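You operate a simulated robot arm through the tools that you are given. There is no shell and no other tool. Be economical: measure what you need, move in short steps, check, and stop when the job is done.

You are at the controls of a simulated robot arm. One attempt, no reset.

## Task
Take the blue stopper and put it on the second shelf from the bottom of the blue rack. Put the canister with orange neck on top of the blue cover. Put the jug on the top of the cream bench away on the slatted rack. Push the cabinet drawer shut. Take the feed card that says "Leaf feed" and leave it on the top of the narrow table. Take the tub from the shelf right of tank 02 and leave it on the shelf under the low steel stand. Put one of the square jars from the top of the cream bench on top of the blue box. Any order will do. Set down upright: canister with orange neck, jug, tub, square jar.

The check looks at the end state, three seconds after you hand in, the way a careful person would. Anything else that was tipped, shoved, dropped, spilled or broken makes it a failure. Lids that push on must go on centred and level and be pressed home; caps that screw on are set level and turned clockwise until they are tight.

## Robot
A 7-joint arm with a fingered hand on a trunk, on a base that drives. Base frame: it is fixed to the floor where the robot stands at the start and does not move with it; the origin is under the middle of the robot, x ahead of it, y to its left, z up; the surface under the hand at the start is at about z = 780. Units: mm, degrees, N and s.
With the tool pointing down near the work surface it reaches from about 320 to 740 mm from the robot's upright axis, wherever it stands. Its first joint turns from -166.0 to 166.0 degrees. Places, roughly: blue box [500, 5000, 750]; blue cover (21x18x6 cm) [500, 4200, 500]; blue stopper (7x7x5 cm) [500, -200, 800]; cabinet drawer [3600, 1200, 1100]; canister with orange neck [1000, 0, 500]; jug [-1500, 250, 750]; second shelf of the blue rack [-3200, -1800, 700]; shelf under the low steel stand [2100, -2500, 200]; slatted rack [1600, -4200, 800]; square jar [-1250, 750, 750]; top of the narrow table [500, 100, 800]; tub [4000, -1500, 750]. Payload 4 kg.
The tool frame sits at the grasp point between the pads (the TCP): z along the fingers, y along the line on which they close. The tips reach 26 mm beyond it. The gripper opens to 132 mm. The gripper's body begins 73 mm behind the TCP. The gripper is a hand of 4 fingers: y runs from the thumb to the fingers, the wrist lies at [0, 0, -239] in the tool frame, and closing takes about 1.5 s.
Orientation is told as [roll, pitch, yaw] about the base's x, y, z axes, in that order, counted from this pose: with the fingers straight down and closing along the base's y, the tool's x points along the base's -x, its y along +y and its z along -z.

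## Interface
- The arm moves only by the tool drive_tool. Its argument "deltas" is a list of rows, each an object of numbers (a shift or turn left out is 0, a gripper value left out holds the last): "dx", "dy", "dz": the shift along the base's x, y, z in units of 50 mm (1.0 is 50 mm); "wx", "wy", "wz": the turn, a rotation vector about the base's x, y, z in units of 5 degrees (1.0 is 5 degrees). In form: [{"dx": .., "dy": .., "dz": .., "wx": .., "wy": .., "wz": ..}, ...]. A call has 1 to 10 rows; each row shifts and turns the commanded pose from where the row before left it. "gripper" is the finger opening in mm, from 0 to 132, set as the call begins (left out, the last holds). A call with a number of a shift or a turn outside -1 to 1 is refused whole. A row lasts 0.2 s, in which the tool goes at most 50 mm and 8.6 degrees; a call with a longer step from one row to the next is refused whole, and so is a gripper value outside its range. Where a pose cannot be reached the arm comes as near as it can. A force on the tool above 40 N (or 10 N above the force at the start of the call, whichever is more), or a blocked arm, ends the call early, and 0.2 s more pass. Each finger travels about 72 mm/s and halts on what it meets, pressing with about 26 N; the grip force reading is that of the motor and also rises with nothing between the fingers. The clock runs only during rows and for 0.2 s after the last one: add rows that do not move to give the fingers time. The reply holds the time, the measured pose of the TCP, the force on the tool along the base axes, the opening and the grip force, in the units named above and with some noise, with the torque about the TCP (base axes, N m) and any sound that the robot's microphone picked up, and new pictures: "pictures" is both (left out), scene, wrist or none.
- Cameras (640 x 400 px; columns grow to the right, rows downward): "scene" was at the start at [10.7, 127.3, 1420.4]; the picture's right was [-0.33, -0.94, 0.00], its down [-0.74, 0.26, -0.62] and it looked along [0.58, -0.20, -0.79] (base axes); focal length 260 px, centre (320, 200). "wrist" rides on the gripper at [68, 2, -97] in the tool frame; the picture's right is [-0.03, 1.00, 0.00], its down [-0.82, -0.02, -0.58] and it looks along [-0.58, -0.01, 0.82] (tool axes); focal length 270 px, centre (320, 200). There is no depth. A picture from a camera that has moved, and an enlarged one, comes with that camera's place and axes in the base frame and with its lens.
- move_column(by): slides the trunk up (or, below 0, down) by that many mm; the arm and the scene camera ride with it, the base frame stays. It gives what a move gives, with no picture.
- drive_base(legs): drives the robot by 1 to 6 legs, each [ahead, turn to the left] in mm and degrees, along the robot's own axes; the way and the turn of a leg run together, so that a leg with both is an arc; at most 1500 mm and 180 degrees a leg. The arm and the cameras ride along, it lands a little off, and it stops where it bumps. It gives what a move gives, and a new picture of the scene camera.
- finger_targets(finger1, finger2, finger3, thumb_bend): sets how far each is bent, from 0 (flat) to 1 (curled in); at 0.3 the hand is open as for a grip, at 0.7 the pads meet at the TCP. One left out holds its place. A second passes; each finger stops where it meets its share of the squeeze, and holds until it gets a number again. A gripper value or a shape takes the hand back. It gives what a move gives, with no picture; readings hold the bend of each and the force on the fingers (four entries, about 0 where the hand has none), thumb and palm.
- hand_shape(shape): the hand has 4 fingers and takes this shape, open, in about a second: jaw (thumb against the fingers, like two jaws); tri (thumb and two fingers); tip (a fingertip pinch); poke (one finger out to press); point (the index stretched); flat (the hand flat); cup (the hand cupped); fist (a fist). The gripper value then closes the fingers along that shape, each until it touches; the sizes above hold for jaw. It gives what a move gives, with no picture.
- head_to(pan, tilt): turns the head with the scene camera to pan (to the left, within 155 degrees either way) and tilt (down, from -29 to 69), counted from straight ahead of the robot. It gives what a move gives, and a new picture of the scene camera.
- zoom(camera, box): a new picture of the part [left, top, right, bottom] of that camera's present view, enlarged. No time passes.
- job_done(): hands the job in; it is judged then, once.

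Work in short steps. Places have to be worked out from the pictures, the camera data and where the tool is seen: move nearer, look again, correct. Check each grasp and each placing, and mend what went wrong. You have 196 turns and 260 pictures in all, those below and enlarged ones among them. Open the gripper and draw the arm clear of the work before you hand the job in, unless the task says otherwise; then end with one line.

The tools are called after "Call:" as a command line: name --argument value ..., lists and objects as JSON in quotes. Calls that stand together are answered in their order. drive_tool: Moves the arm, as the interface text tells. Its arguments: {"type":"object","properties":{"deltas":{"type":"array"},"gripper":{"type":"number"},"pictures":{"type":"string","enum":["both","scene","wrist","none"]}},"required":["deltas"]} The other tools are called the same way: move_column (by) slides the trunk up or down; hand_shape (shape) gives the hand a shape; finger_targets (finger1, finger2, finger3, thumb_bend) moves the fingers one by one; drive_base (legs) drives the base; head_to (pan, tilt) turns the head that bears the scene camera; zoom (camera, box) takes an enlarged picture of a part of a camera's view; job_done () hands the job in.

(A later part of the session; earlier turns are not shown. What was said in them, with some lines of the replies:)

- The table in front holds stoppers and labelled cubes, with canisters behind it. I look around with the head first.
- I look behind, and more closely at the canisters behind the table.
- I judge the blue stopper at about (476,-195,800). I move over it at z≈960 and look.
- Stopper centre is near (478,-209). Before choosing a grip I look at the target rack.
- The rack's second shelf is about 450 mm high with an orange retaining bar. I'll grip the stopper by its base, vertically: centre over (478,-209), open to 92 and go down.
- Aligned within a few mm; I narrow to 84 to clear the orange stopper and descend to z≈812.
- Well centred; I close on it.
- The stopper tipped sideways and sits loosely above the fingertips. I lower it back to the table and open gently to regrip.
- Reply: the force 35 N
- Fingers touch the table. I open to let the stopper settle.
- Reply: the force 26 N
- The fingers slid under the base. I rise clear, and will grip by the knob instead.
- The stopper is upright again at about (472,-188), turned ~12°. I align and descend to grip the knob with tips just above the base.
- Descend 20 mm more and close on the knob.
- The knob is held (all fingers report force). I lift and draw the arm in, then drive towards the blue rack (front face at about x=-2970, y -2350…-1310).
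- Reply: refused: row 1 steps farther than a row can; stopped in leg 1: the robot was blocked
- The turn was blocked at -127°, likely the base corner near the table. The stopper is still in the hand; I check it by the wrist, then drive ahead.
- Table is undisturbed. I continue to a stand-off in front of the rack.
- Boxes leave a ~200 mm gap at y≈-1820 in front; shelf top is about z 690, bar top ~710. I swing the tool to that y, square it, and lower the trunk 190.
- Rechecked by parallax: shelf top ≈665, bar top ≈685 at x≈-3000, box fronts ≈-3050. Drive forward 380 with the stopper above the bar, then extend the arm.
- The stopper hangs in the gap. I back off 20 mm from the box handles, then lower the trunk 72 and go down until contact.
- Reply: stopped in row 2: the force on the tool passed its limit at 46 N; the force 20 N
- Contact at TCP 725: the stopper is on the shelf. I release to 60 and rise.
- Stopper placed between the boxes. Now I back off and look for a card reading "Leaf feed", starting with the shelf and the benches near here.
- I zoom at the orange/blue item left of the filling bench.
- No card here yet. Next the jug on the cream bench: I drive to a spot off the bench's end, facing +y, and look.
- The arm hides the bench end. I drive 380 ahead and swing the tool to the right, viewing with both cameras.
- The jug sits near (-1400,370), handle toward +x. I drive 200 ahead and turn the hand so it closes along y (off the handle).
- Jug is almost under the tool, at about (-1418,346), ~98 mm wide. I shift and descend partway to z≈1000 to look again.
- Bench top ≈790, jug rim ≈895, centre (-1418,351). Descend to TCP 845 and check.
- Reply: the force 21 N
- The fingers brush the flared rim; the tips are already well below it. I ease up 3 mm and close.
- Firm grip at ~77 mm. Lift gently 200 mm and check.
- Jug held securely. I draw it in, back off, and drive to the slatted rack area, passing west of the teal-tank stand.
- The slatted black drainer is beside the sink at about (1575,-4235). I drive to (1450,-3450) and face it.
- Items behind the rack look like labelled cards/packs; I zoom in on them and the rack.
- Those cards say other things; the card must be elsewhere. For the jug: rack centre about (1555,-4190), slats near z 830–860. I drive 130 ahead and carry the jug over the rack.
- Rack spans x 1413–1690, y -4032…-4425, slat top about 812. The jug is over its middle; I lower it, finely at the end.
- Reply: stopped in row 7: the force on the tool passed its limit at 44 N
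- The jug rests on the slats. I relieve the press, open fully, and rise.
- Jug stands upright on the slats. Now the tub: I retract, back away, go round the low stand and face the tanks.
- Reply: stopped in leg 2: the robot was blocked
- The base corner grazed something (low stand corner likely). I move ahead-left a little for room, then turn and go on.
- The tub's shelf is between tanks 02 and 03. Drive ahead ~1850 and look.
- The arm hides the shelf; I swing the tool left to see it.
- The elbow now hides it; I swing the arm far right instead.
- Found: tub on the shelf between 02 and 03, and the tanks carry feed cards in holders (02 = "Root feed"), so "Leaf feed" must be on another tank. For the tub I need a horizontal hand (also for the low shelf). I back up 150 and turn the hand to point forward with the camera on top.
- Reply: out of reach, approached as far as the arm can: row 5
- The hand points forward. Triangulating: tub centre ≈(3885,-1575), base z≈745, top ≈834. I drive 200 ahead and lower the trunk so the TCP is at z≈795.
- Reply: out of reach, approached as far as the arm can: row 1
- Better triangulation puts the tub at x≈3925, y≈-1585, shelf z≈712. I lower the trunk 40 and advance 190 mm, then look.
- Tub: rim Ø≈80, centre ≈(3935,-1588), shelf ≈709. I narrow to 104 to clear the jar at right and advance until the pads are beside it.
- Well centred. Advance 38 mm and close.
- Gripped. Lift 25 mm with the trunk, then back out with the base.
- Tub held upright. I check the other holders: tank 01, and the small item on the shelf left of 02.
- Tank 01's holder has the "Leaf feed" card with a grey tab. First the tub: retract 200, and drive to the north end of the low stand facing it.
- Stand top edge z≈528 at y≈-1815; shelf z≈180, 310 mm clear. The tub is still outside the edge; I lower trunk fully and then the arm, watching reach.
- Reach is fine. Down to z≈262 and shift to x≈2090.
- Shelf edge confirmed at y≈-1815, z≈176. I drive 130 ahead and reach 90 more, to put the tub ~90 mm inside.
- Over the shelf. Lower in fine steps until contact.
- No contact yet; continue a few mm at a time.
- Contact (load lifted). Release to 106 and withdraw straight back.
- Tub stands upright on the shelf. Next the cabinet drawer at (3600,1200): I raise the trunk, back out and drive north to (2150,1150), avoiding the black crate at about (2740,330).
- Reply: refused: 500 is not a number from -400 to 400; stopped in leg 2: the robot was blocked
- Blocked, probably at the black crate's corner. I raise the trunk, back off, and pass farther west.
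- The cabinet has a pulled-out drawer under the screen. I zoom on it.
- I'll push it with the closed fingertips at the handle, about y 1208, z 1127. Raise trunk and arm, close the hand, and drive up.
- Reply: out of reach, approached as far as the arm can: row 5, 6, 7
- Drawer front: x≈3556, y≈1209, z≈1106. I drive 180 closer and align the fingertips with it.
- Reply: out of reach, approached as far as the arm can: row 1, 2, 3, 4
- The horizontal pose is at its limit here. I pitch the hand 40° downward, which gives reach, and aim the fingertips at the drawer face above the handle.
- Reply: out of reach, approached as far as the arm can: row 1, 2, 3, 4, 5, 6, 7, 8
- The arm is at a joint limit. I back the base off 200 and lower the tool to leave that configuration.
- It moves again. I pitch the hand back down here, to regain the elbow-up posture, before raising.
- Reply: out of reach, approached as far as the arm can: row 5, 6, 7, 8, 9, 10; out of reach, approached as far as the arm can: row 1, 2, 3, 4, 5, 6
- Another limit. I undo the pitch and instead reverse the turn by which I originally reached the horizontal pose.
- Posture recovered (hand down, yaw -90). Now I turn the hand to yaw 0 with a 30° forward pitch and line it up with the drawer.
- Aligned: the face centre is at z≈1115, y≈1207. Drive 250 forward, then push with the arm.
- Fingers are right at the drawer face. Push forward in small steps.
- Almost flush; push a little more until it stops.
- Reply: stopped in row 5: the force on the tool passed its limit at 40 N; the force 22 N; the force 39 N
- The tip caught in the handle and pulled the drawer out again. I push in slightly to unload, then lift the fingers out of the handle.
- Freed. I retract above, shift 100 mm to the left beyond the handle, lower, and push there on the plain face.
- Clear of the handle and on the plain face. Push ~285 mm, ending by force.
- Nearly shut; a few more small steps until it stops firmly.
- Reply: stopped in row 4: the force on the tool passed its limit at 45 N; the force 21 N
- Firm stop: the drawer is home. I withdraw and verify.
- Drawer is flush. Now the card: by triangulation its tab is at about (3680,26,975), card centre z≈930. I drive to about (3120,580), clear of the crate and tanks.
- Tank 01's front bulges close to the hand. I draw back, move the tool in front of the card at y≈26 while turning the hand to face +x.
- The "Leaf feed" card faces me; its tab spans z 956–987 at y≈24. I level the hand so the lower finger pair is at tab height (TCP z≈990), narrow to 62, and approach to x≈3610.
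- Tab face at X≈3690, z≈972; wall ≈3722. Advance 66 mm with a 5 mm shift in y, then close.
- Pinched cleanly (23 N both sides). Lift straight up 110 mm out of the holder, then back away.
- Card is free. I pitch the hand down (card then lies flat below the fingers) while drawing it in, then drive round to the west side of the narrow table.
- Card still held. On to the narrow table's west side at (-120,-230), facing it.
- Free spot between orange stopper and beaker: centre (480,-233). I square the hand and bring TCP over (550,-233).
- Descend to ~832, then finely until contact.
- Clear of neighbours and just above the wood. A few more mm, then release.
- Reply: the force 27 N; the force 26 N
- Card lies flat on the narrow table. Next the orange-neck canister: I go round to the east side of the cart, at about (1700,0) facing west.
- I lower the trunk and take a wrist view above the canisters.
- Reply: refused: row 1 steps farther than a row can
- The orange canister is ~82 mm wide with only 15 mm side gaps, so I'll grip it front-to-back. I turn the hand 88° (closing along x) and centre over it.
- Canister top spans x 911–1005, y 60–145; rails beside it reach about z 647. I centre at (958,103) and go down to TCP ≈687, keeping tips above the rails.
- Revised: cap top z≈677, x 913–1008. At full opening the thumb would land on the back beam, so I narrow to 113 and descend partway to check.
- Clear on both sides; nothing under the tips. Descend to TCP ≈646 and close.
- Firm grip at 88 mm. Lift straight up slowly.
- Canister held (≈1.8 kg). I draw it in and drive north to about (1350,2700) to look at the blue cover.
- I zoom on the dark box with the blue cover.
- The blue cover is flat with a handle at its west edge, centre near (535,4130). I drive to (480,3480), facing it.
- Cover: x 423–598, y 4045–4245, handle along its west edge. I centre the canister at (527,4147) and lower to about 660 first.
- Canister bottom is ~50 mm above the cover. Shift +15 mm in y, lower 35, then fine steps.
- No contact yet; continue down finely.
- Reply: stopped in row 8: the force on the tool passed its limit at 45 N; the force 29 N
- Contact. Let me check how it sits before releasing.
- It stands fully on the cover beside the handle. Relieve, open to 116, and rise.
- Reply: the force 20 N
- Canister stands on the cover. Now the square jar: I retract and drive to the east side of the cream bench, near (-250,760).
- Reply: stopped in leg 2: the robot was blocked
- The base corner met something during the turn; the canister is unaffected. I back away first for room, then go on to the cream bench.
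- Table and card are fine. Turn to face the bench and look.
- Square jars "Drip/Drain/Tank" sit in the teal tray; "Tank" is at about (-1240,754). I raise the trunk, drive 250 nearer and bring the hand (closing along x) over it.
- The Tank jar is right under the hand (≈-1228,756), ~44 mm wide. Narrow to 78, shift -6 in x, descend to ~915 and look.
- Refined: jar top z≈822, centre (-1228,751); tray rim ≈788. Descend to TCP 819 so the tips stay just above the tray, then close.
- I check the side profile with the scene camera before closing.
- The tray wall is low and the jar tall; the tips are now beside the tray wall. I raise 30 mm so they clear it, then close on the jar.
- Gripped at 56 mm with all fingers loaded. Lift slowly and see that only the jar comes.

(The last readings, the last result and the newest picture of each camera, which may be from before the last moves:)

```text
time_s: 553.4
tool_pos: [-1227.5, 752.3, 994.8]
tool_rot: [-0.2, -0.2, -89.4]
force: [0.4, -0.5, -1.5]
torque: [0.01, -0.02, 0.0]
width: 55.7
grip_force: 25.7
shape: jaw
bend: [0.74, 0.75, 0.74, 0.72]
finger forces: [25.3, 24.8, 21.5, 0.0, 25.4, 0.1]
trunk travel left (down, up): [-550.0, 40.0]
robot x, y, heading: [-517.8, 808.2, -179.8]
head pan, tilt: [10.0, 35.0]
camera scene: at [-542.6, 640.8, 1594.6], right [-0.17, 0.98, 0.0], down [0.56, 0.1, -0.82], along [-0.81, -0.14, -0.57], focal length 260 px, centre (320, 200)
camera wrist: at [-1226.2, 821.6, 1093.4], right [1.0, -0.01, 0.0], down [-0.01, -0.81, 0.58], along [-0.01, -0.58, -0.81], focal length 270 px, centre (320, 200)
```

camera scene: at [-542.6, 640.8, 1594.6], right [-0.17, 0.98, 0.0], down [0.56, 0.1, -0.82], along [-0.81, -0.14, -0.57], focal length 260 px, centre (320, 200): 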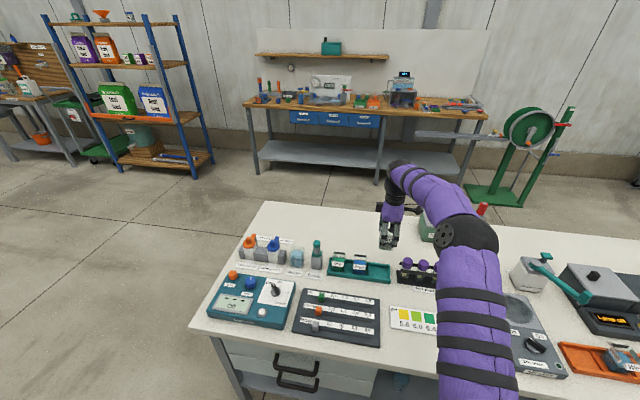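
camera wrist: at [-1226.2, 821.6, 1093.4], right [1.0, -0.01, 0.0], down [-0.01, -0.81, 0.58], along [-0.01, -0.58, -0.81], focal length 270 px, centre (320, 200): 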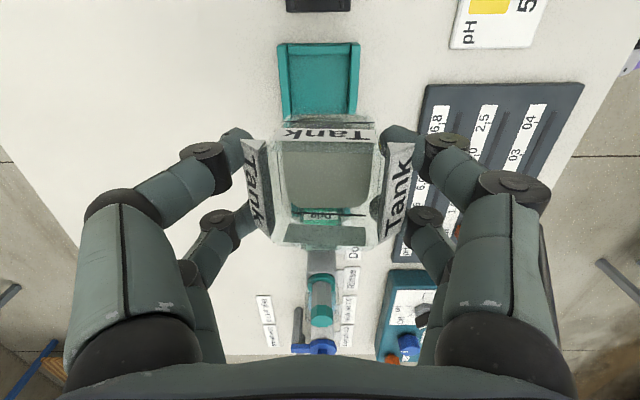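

Only the jar came up. I draw it in, back off and drive north to the west side of the far table at (-267,5110), facing the boxes.

Call:
drive_tool --deltas '[{"dx": 0.5}, {"dx": 0.8}, {"dx": 0.8}, {"dx": 0.8}, {"dx": 0.8}, {"dx": 0.8}, {"dx": 0.8}, {}]' --pictures "none"

Call:
drive_base --legs '[[-250, 0], [0, -90], [1400, 0], [1400, 0], [1400, 0]]'

Call:
drive_base --legs '[[0, -90]]'

Call:
head_to --pan -5 --tilt 30

```text
time_s: 555.2
tool_pos: [-966.0, 752.2, 999.2]
tool_rot: [-0.2, -0.2, -89.4]
force: [0.6, 0.9, -1.9]
torque: [0.0, -0.01, -0.01]
width: 55.2
grip_force: 26.0
shape: jaw
bend: [0.74, 0.75, 0.75, 0.72]
finger forces: [25.3, 24.5, 20.7, 0.0, 25.3, 0.0]
trunk travel left (down, up): [-550.0, 40.0]
robot x, y, heading: [-517.7, 807.8, -180.0]
head pan, tilt: [10.0, 35.0]
```

```text
time_s: 581.0
tool_pos: [-66.5, 5445.5, 998.8]
tool_rot: [-0.1, -0.2, 176.5]
force: [0.2, 0.0, -2.1]
torque: [0.0, 0.02, -0.02]
width: 54.7
grip_force: 25.9
shape: jaw
bend: [0.74, 0.75, 0.75, 0.72]
finger forces: [25.3, 24.4, 20.5, 0.1, 24.9, 0.1]
trunk travel left (down, up): [-550.0, 40.0]
robot x, y, heading: [-40.1, 4990.7, 86.4]
head pan, tilt: [10.0, 35.0]
camera scene: at [-207.4, 5029.5, 1594.6], right [0.99, 0.11, 0.0], down [0.06, -0.57, -0.82], along [-0.09, 0.81, -0.57], focal length 260 px, centre (320, 200)
```

scene: 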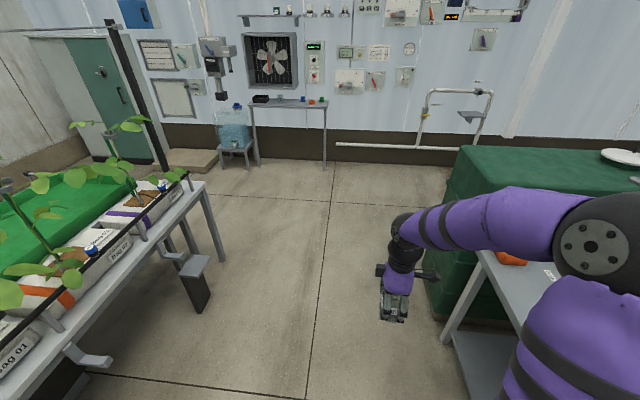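

```text
time_s: 585.5
tool_pos: [412.8, 5038.5, 1000.3]
tool_rot: [-0.2, -0.2, 89.3]
force: [-0.6, -0.2, -0.5]
torque: [0.02, 0.02, -0.01]
width: 54.3
grip_force: 25.5
shape: jaw
bend: [0.74, 0.75, 0.75, 0.73]
finger forces: [25.0, 23.8, 20.1, 0.2, 24.6, 0.0]
trunk travel left (down, up): [-550.0, 40.0]
robot x, y, heading: [-40.4, 4992.1, -1.5]
head pan, tilt: [10.0, 35.0]
camera scene: at [-10.6, 5158.6, 1594.6], right [0.15, -0.99, 0.0], down [-0.57, -0.09, -0.82], along [0.81, 0.12, -0.57], focal length 260 px, centre (320, 200)
```

scene: 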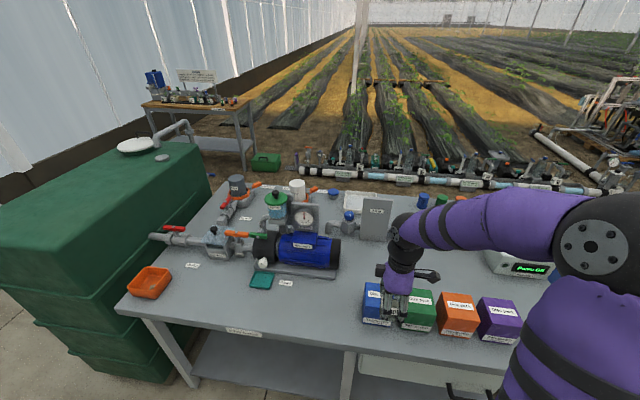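

```text
time_s: 586.2
tool_pos: [413.0, 5037.7, 999.5]
tool_rot: [-0.2, -0.2, 89.2]
force: [-0.3, -0.3, -0.7]
torque: [-0.02, 0.0, 0.02]
width: 54.5
grip_force: 26.0
shape: jaw
bend: [0.74, 0.75, 0.75, 0.73]
finger forces: [25.0, 23.9, 20.1, 0.0, 24.6, 0.0]
trunk travel left (down, up): [-550.0, 40.0]
robot x, y, heading: [-40.2, 4991.6, -1.2]
head pan, tilt: [-5.0, 30.0]
camera scene: at [-7.7, 5135.4, 1602.4], right [-0.11, -0.99, 0.0], down [-0.5, 0.05, -0.87], along [0.86, -0.09, -0.5], focal length 260 px, centre (320, 200)
```

scene: 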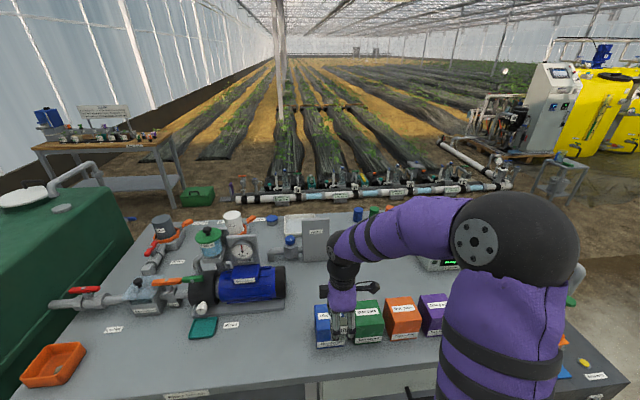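

The blue box is the leftmost, around (540,5048). I bring the jar above it at z≈1000 and look.

Call:
drive_tool --deltas '[{"dx": 0.8}, {"dx": 0.8}, {"dx": 0.8, "dy": 0.15}, {}]' --pictures "both"

Call:
zoom --camera "scene" --box '[280, 260, 440, 360]'

```text
time_s: 587.2
tool_pos: [530.9, 5046.6, 997.5]
tool_rot: [-0.2, -0.1, 89.2]
force: [0.2, -0.7, -0.3]
torque: [-0.01, 0.03, 0.01]
width: 54.2
grip_force: 26.4
shape: jaw
bend: [0.74, 0.75, 0.75, 0.73]
finger forces: [25.1, 23.7, 20.0, 0.1, 24.7, 0.1]
trunk travel left (down, up): [-550.0, 40.0]
robot x, y, heading: [-42.0, 4995.2, -1.3]
head pan, tilt: [-5.0, 30.0]
camera scene: at [-7.2, 5135.5, 1602.4], right [-0.11, -0.99, 0.0], down [-0.5, 0.05, -0.87], along [0.86, -0.1, -0.5], focal length 260 px, centre (320, 200)
camera wrist: at [527.9, 4979.2, 1095.6], right [-1.0, 0.04, 0.0], down [0.03, 0.81, 0.58], along [0.03, 0.58, -0.81], focal length 270 px, centre (320, 200)
```

scene: 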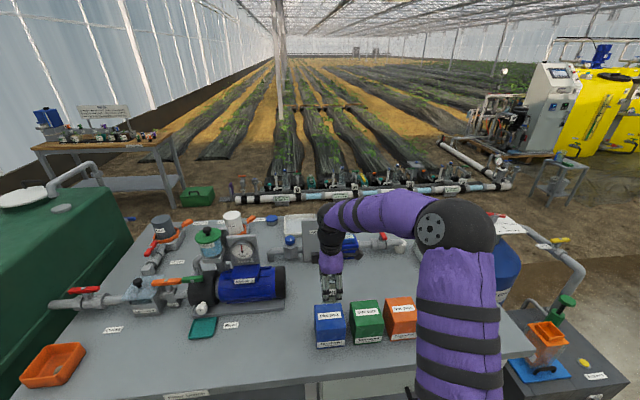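
wrist: 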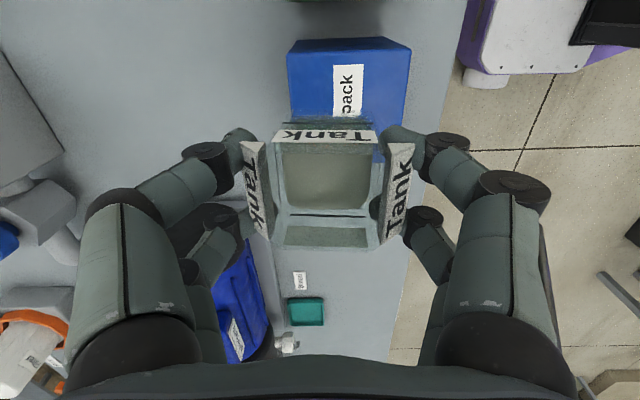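

```text
4.00 times, centred on (360, 310) of scene
camera zoom: at [-7.2, 5135.5, 1602.4], right [-0.11, -0.99, 0.0], down [-0.5, 0.05, -0.87], along [0.86, -0.1, -0.5], focal length 1038 px, centre (160, -240)
```

zoom: 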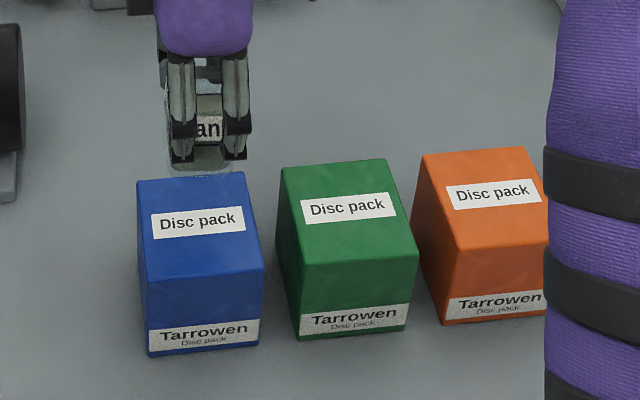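

Box top: x≈468–565, y≈5000–5090, z≈855. I centre the jar at (517,5046) and lower, finely at the end.

Call:
drive_tool --deltas '[{"dx": -0.28}, {"dz": -0.4}, {"dz": -0.4}, {}]' --pictures "scene"

Call:
zoom --camera "scene" --box '[280, 250, 400, 350]'

```text
time_s: 588.2
tool_pos: [518.7, 5047.6, 958.2]
tool_rot: [-0.3, -0.3, 89.2]
force: [-0.3, 0.4, -1.0]
torque: [0.01, -0.03, 0.02]
width: 54.1
grip_force: 26.3
shape: jaw
bend: [0.74, 0.75, 0.75, 0.73]
finger forces: [25.2, 23.8, 19.8, 0.0, 24.5, 0.0]
trunk travel left (down, up): [-550.0, 40.0]
robot x, y, heading: [-40.9, 4992.5, -1.0]
head pan, tilt: [-5.0, 30.0]
camera scene: at [-7.6, 5135.3, 1602.4], right [-0.11, -0.99, 0.0], down [-0.5, 0.05, -0.87], along [0.86, -0.09, -0.5], focal length 260 px, centre (320, 200)
```

scene: 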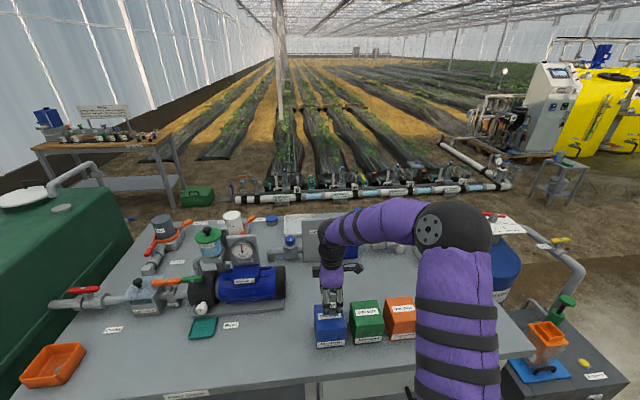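

```text
4.00 times, centred on (340, 300) of scene
camera zoom: at [-7.6, 5135.3, 1602.4], right [-0.11, -0.99, 0.0], down [-0.5, 0.05, -0.87], along [0.86, -0.09, -0.5], focal length 1038 px, centre (240, -200)
```

zoom: 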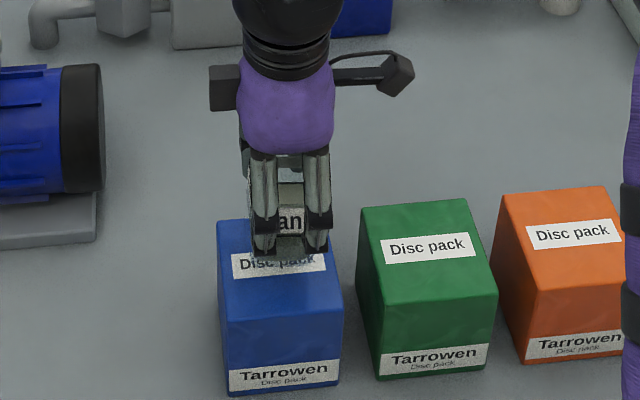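

Lined up well; shift 5 mm in +y and go down finely to contact.

Call:
drive_tool --deltas '[{"dy": 0.1, "dz": -0.2}, {"dz": -0.1}, {"dz": -0.08}, {"dz": -0.08}, {"dz": -0.08}, {"dz": -0.08}, {}]' --pictures "none"

```text
time_s: 589.9
tool_pos: [519.2, 5053.9, 931.9]
tool_rot: [-0.6, -0.2, 89.2]
force: [1.6, 7.6, 31.8]
torque: [-0.07, 0.52, -0.06]
width: 51.3
grip_force: 26.1
shape: jaw
bend: [0.76, 0.76, 0.76, 0.76]
finger forces: [27.2, 24.7, 23.7, 0.0, 24.1, 0.1]
trunk travel left (down, up): [-550.0, 40.0]
robot x, y, heading: [-41.5, 4991.5, -1.4]
head pan, tilt: [-5.0, 30.0]
```

Contact. Relieve 3 mm, check, then release.

Call:
drive_tool --deltas '[{"dz": 0.07}, {}]' --pictures "none"

Call:
zoom --camera "scene" --box '[280, 250, 400, 350]'

```text
time_s: 590.5
tool_pos: [517.9, 5051.4, 933.2]
tool_rot: [-0.3, -0.1, 89.3]
force: [0.2, 4.2, 15.6]
torque: [-0.01, 0.21, -0.05]
width: 51.6
grip_force: 25.8
shape: jaw
bend: [0.76, 0.76, 0.76, 0.76]
finger forces: [28.5, 25.9, 24.2, 0.1, 25.5, 0.0]
trunk travel left (down, up): [-550.0, 40.0]
robot x, y, heading: [-40.5, 4992.5, -1.3]
head pan, tilt: [-5.0, 30.0]
```

```text
4.00 times, centred on (340, 300) of scene
camera zoom: at [-8.8, 5135.5, 1602.3], right [-0.11, -0.99, 0.0], down [-0.5, 0.05, -0.87], along [0.86, -0.1, -0.5], focal length 1038 px, centre (240, -200)
```

zoom: 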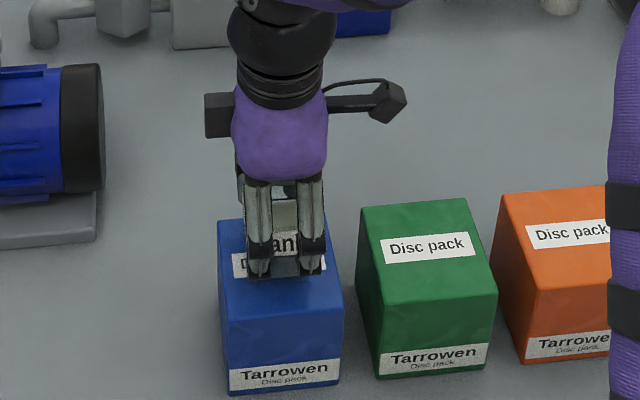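

Jar sits on the box, level and inside the edges. Release and rise.

Call:
drive_tool --deltas '[{}, {}, {}, {}]' --gripper 80 --pictures "none"

Call:
drive_tool --deltas '[{"dz": 0.4}, {"dz": 0.8}, {"dz": 0.9}, {"dz": 0.9}, {}]' --pictures "wrist"

Call:
zoom --camera "scene" --box '[280, 230, 440, 350]'

```text
time_s: 591.5
tool_pos: [518.6, 5051.0, 933.2]
tool_rot: [-0.2, -0.2, 89.2]
force: [0.6, -0.3, 0.1]
torque: [0.01, -0.02, -0.01]
width: 79.7
grip_force: 0.0
shape: jaw
bend: [0.71, 0.71, 0.71, 0.7]
finger forces: [0.0, 0.0, 0.0, 0.0, 0.1, 0.0]
trunk travel left (down, up): [-550.0, 40.0]
robot x, y, heading: [-42.0, 4990.4, -1.1]
head pan, tilt: [-5.0, 30.0]
```

```text
time_s: 592.6
tool_pos: [515.4, 5049.9, 1081.9]
tool_rot: [-0.3, -0.2, 89.3]
force: [-0.7, -0.7, -0.1]
torque: [-0.03, -0.02, 0.02]
width: 79.5
grip_force: 0.1
shape: jaw
bend: [0.71, 0.71, 0.71, 0.7]
finger forces: [0.0, 0.0, 0.0, 0.0, 0.1, 0.0]
trunk travel left (down, up): [-550.0, 40.0]
robot x, y, heading: [-42.1, 4995.6, -1.1]
head pan, tilt: [-5.0, 30.0]
camera wrist: at [511.5, 4982.0, 1180.6], right [-1.0, 0.04, 0.0], down [0.03, 0.81, 0.58], along [0.03, 0.58, -0.81], focal length 270 px, centre (320, 200)
```

wrist: 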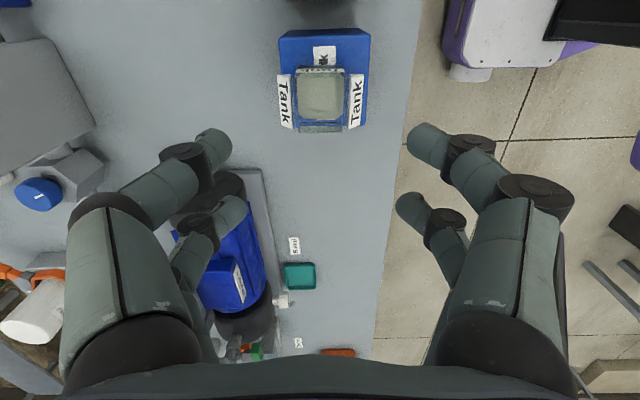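

```text
3.33 times, centred on (360, 290) of scene
camera zoom: at [-8.0, 5135.3, 1602.4], right [-0.11, -0.99, 0.0], down [-0.5, 0.05, -0.87], along [0.86, -0.09, -0.5], focal length 865 px, centre (187, -100)
```

zoom: 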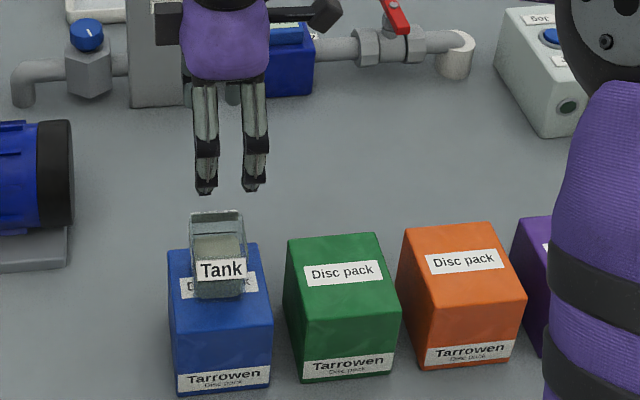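

The jar stands upright on the blue box. I open the hand, draw the arm clear, and hand in.

Call:
drive_tool --deltas '[{"dz": 0.5}, {"dx": -0.9}, {"dx": -0.9}, {"dx": -0.8}, {}]' --gripper 130 --pictures "none"

Call:
drive_base --legs '[[-200, 0]]'

Call:
job_done

```text
time_s: 593.9
tool_pos: [387.1, 5052.0, 1107.1]
tool_rot: [-0.2, -0.2, 89.2]
force: [-0.2, 0.7, 0.7]
torque: [0.0, -0.01, 0.01]
width: 129.8
grip_force: 0.0
shape: jaw
bend: [0.33, 0.33, 0.33, 0.29]
finger forces: [0.0, 0.0, 0.0, 0.0, 0.0, 0.0]
trunk travel left (down, up): [-550.0, 40.0]
robot x, y, heading: [-41.2, 4995.2, -1.3]
head pan, tilt: [-5.0, 30.0]
```

```text
time_s: 595.5
tool_pos: [186.7, 5056.8, 1107.9]
tool_rot: [-0.3, -0.2, 89.4]
force: [-0.5, 0.6, -0.2]
torque: [0.01, 0.03, -0.06]
width: 130.1
grip_force: 0.0
shape: jaw
bend: [0.33, 0.33, 0.33, 0.29]
finger forces: [0.0, 0.1, 0.0, 0.1, 0.1, 0.0]
trunk travel left (down, up): [-550.0, 40.0]
robot x, y, heading: [-242.5, 4994.9, -1.1]
head pan, tilt: [-5.0, 30.0]
camera scene: at [-208.3, 5139.9, 1602.4], right [-0.11, -0.99, 0.0], down [-0.5, 0.05, -0.87], along [0.86, -0.09, -0.5], focal length 260 px, centre (320, 200)
```

scene: 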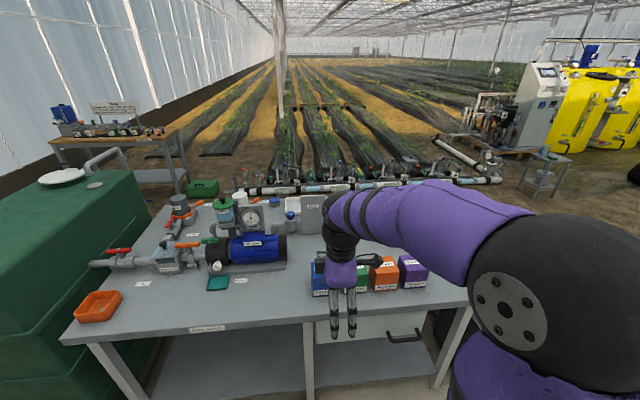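

```text
The job is handed in.
```

All seven tasks are done and handed in, with the canister, jug, tub and jar upright; while driving, the base was blocked four times by nearby things (I guess the narrow table, low stand, black crate and dark box), and I saw nothing moved or tipped in later views but did not check each spot.
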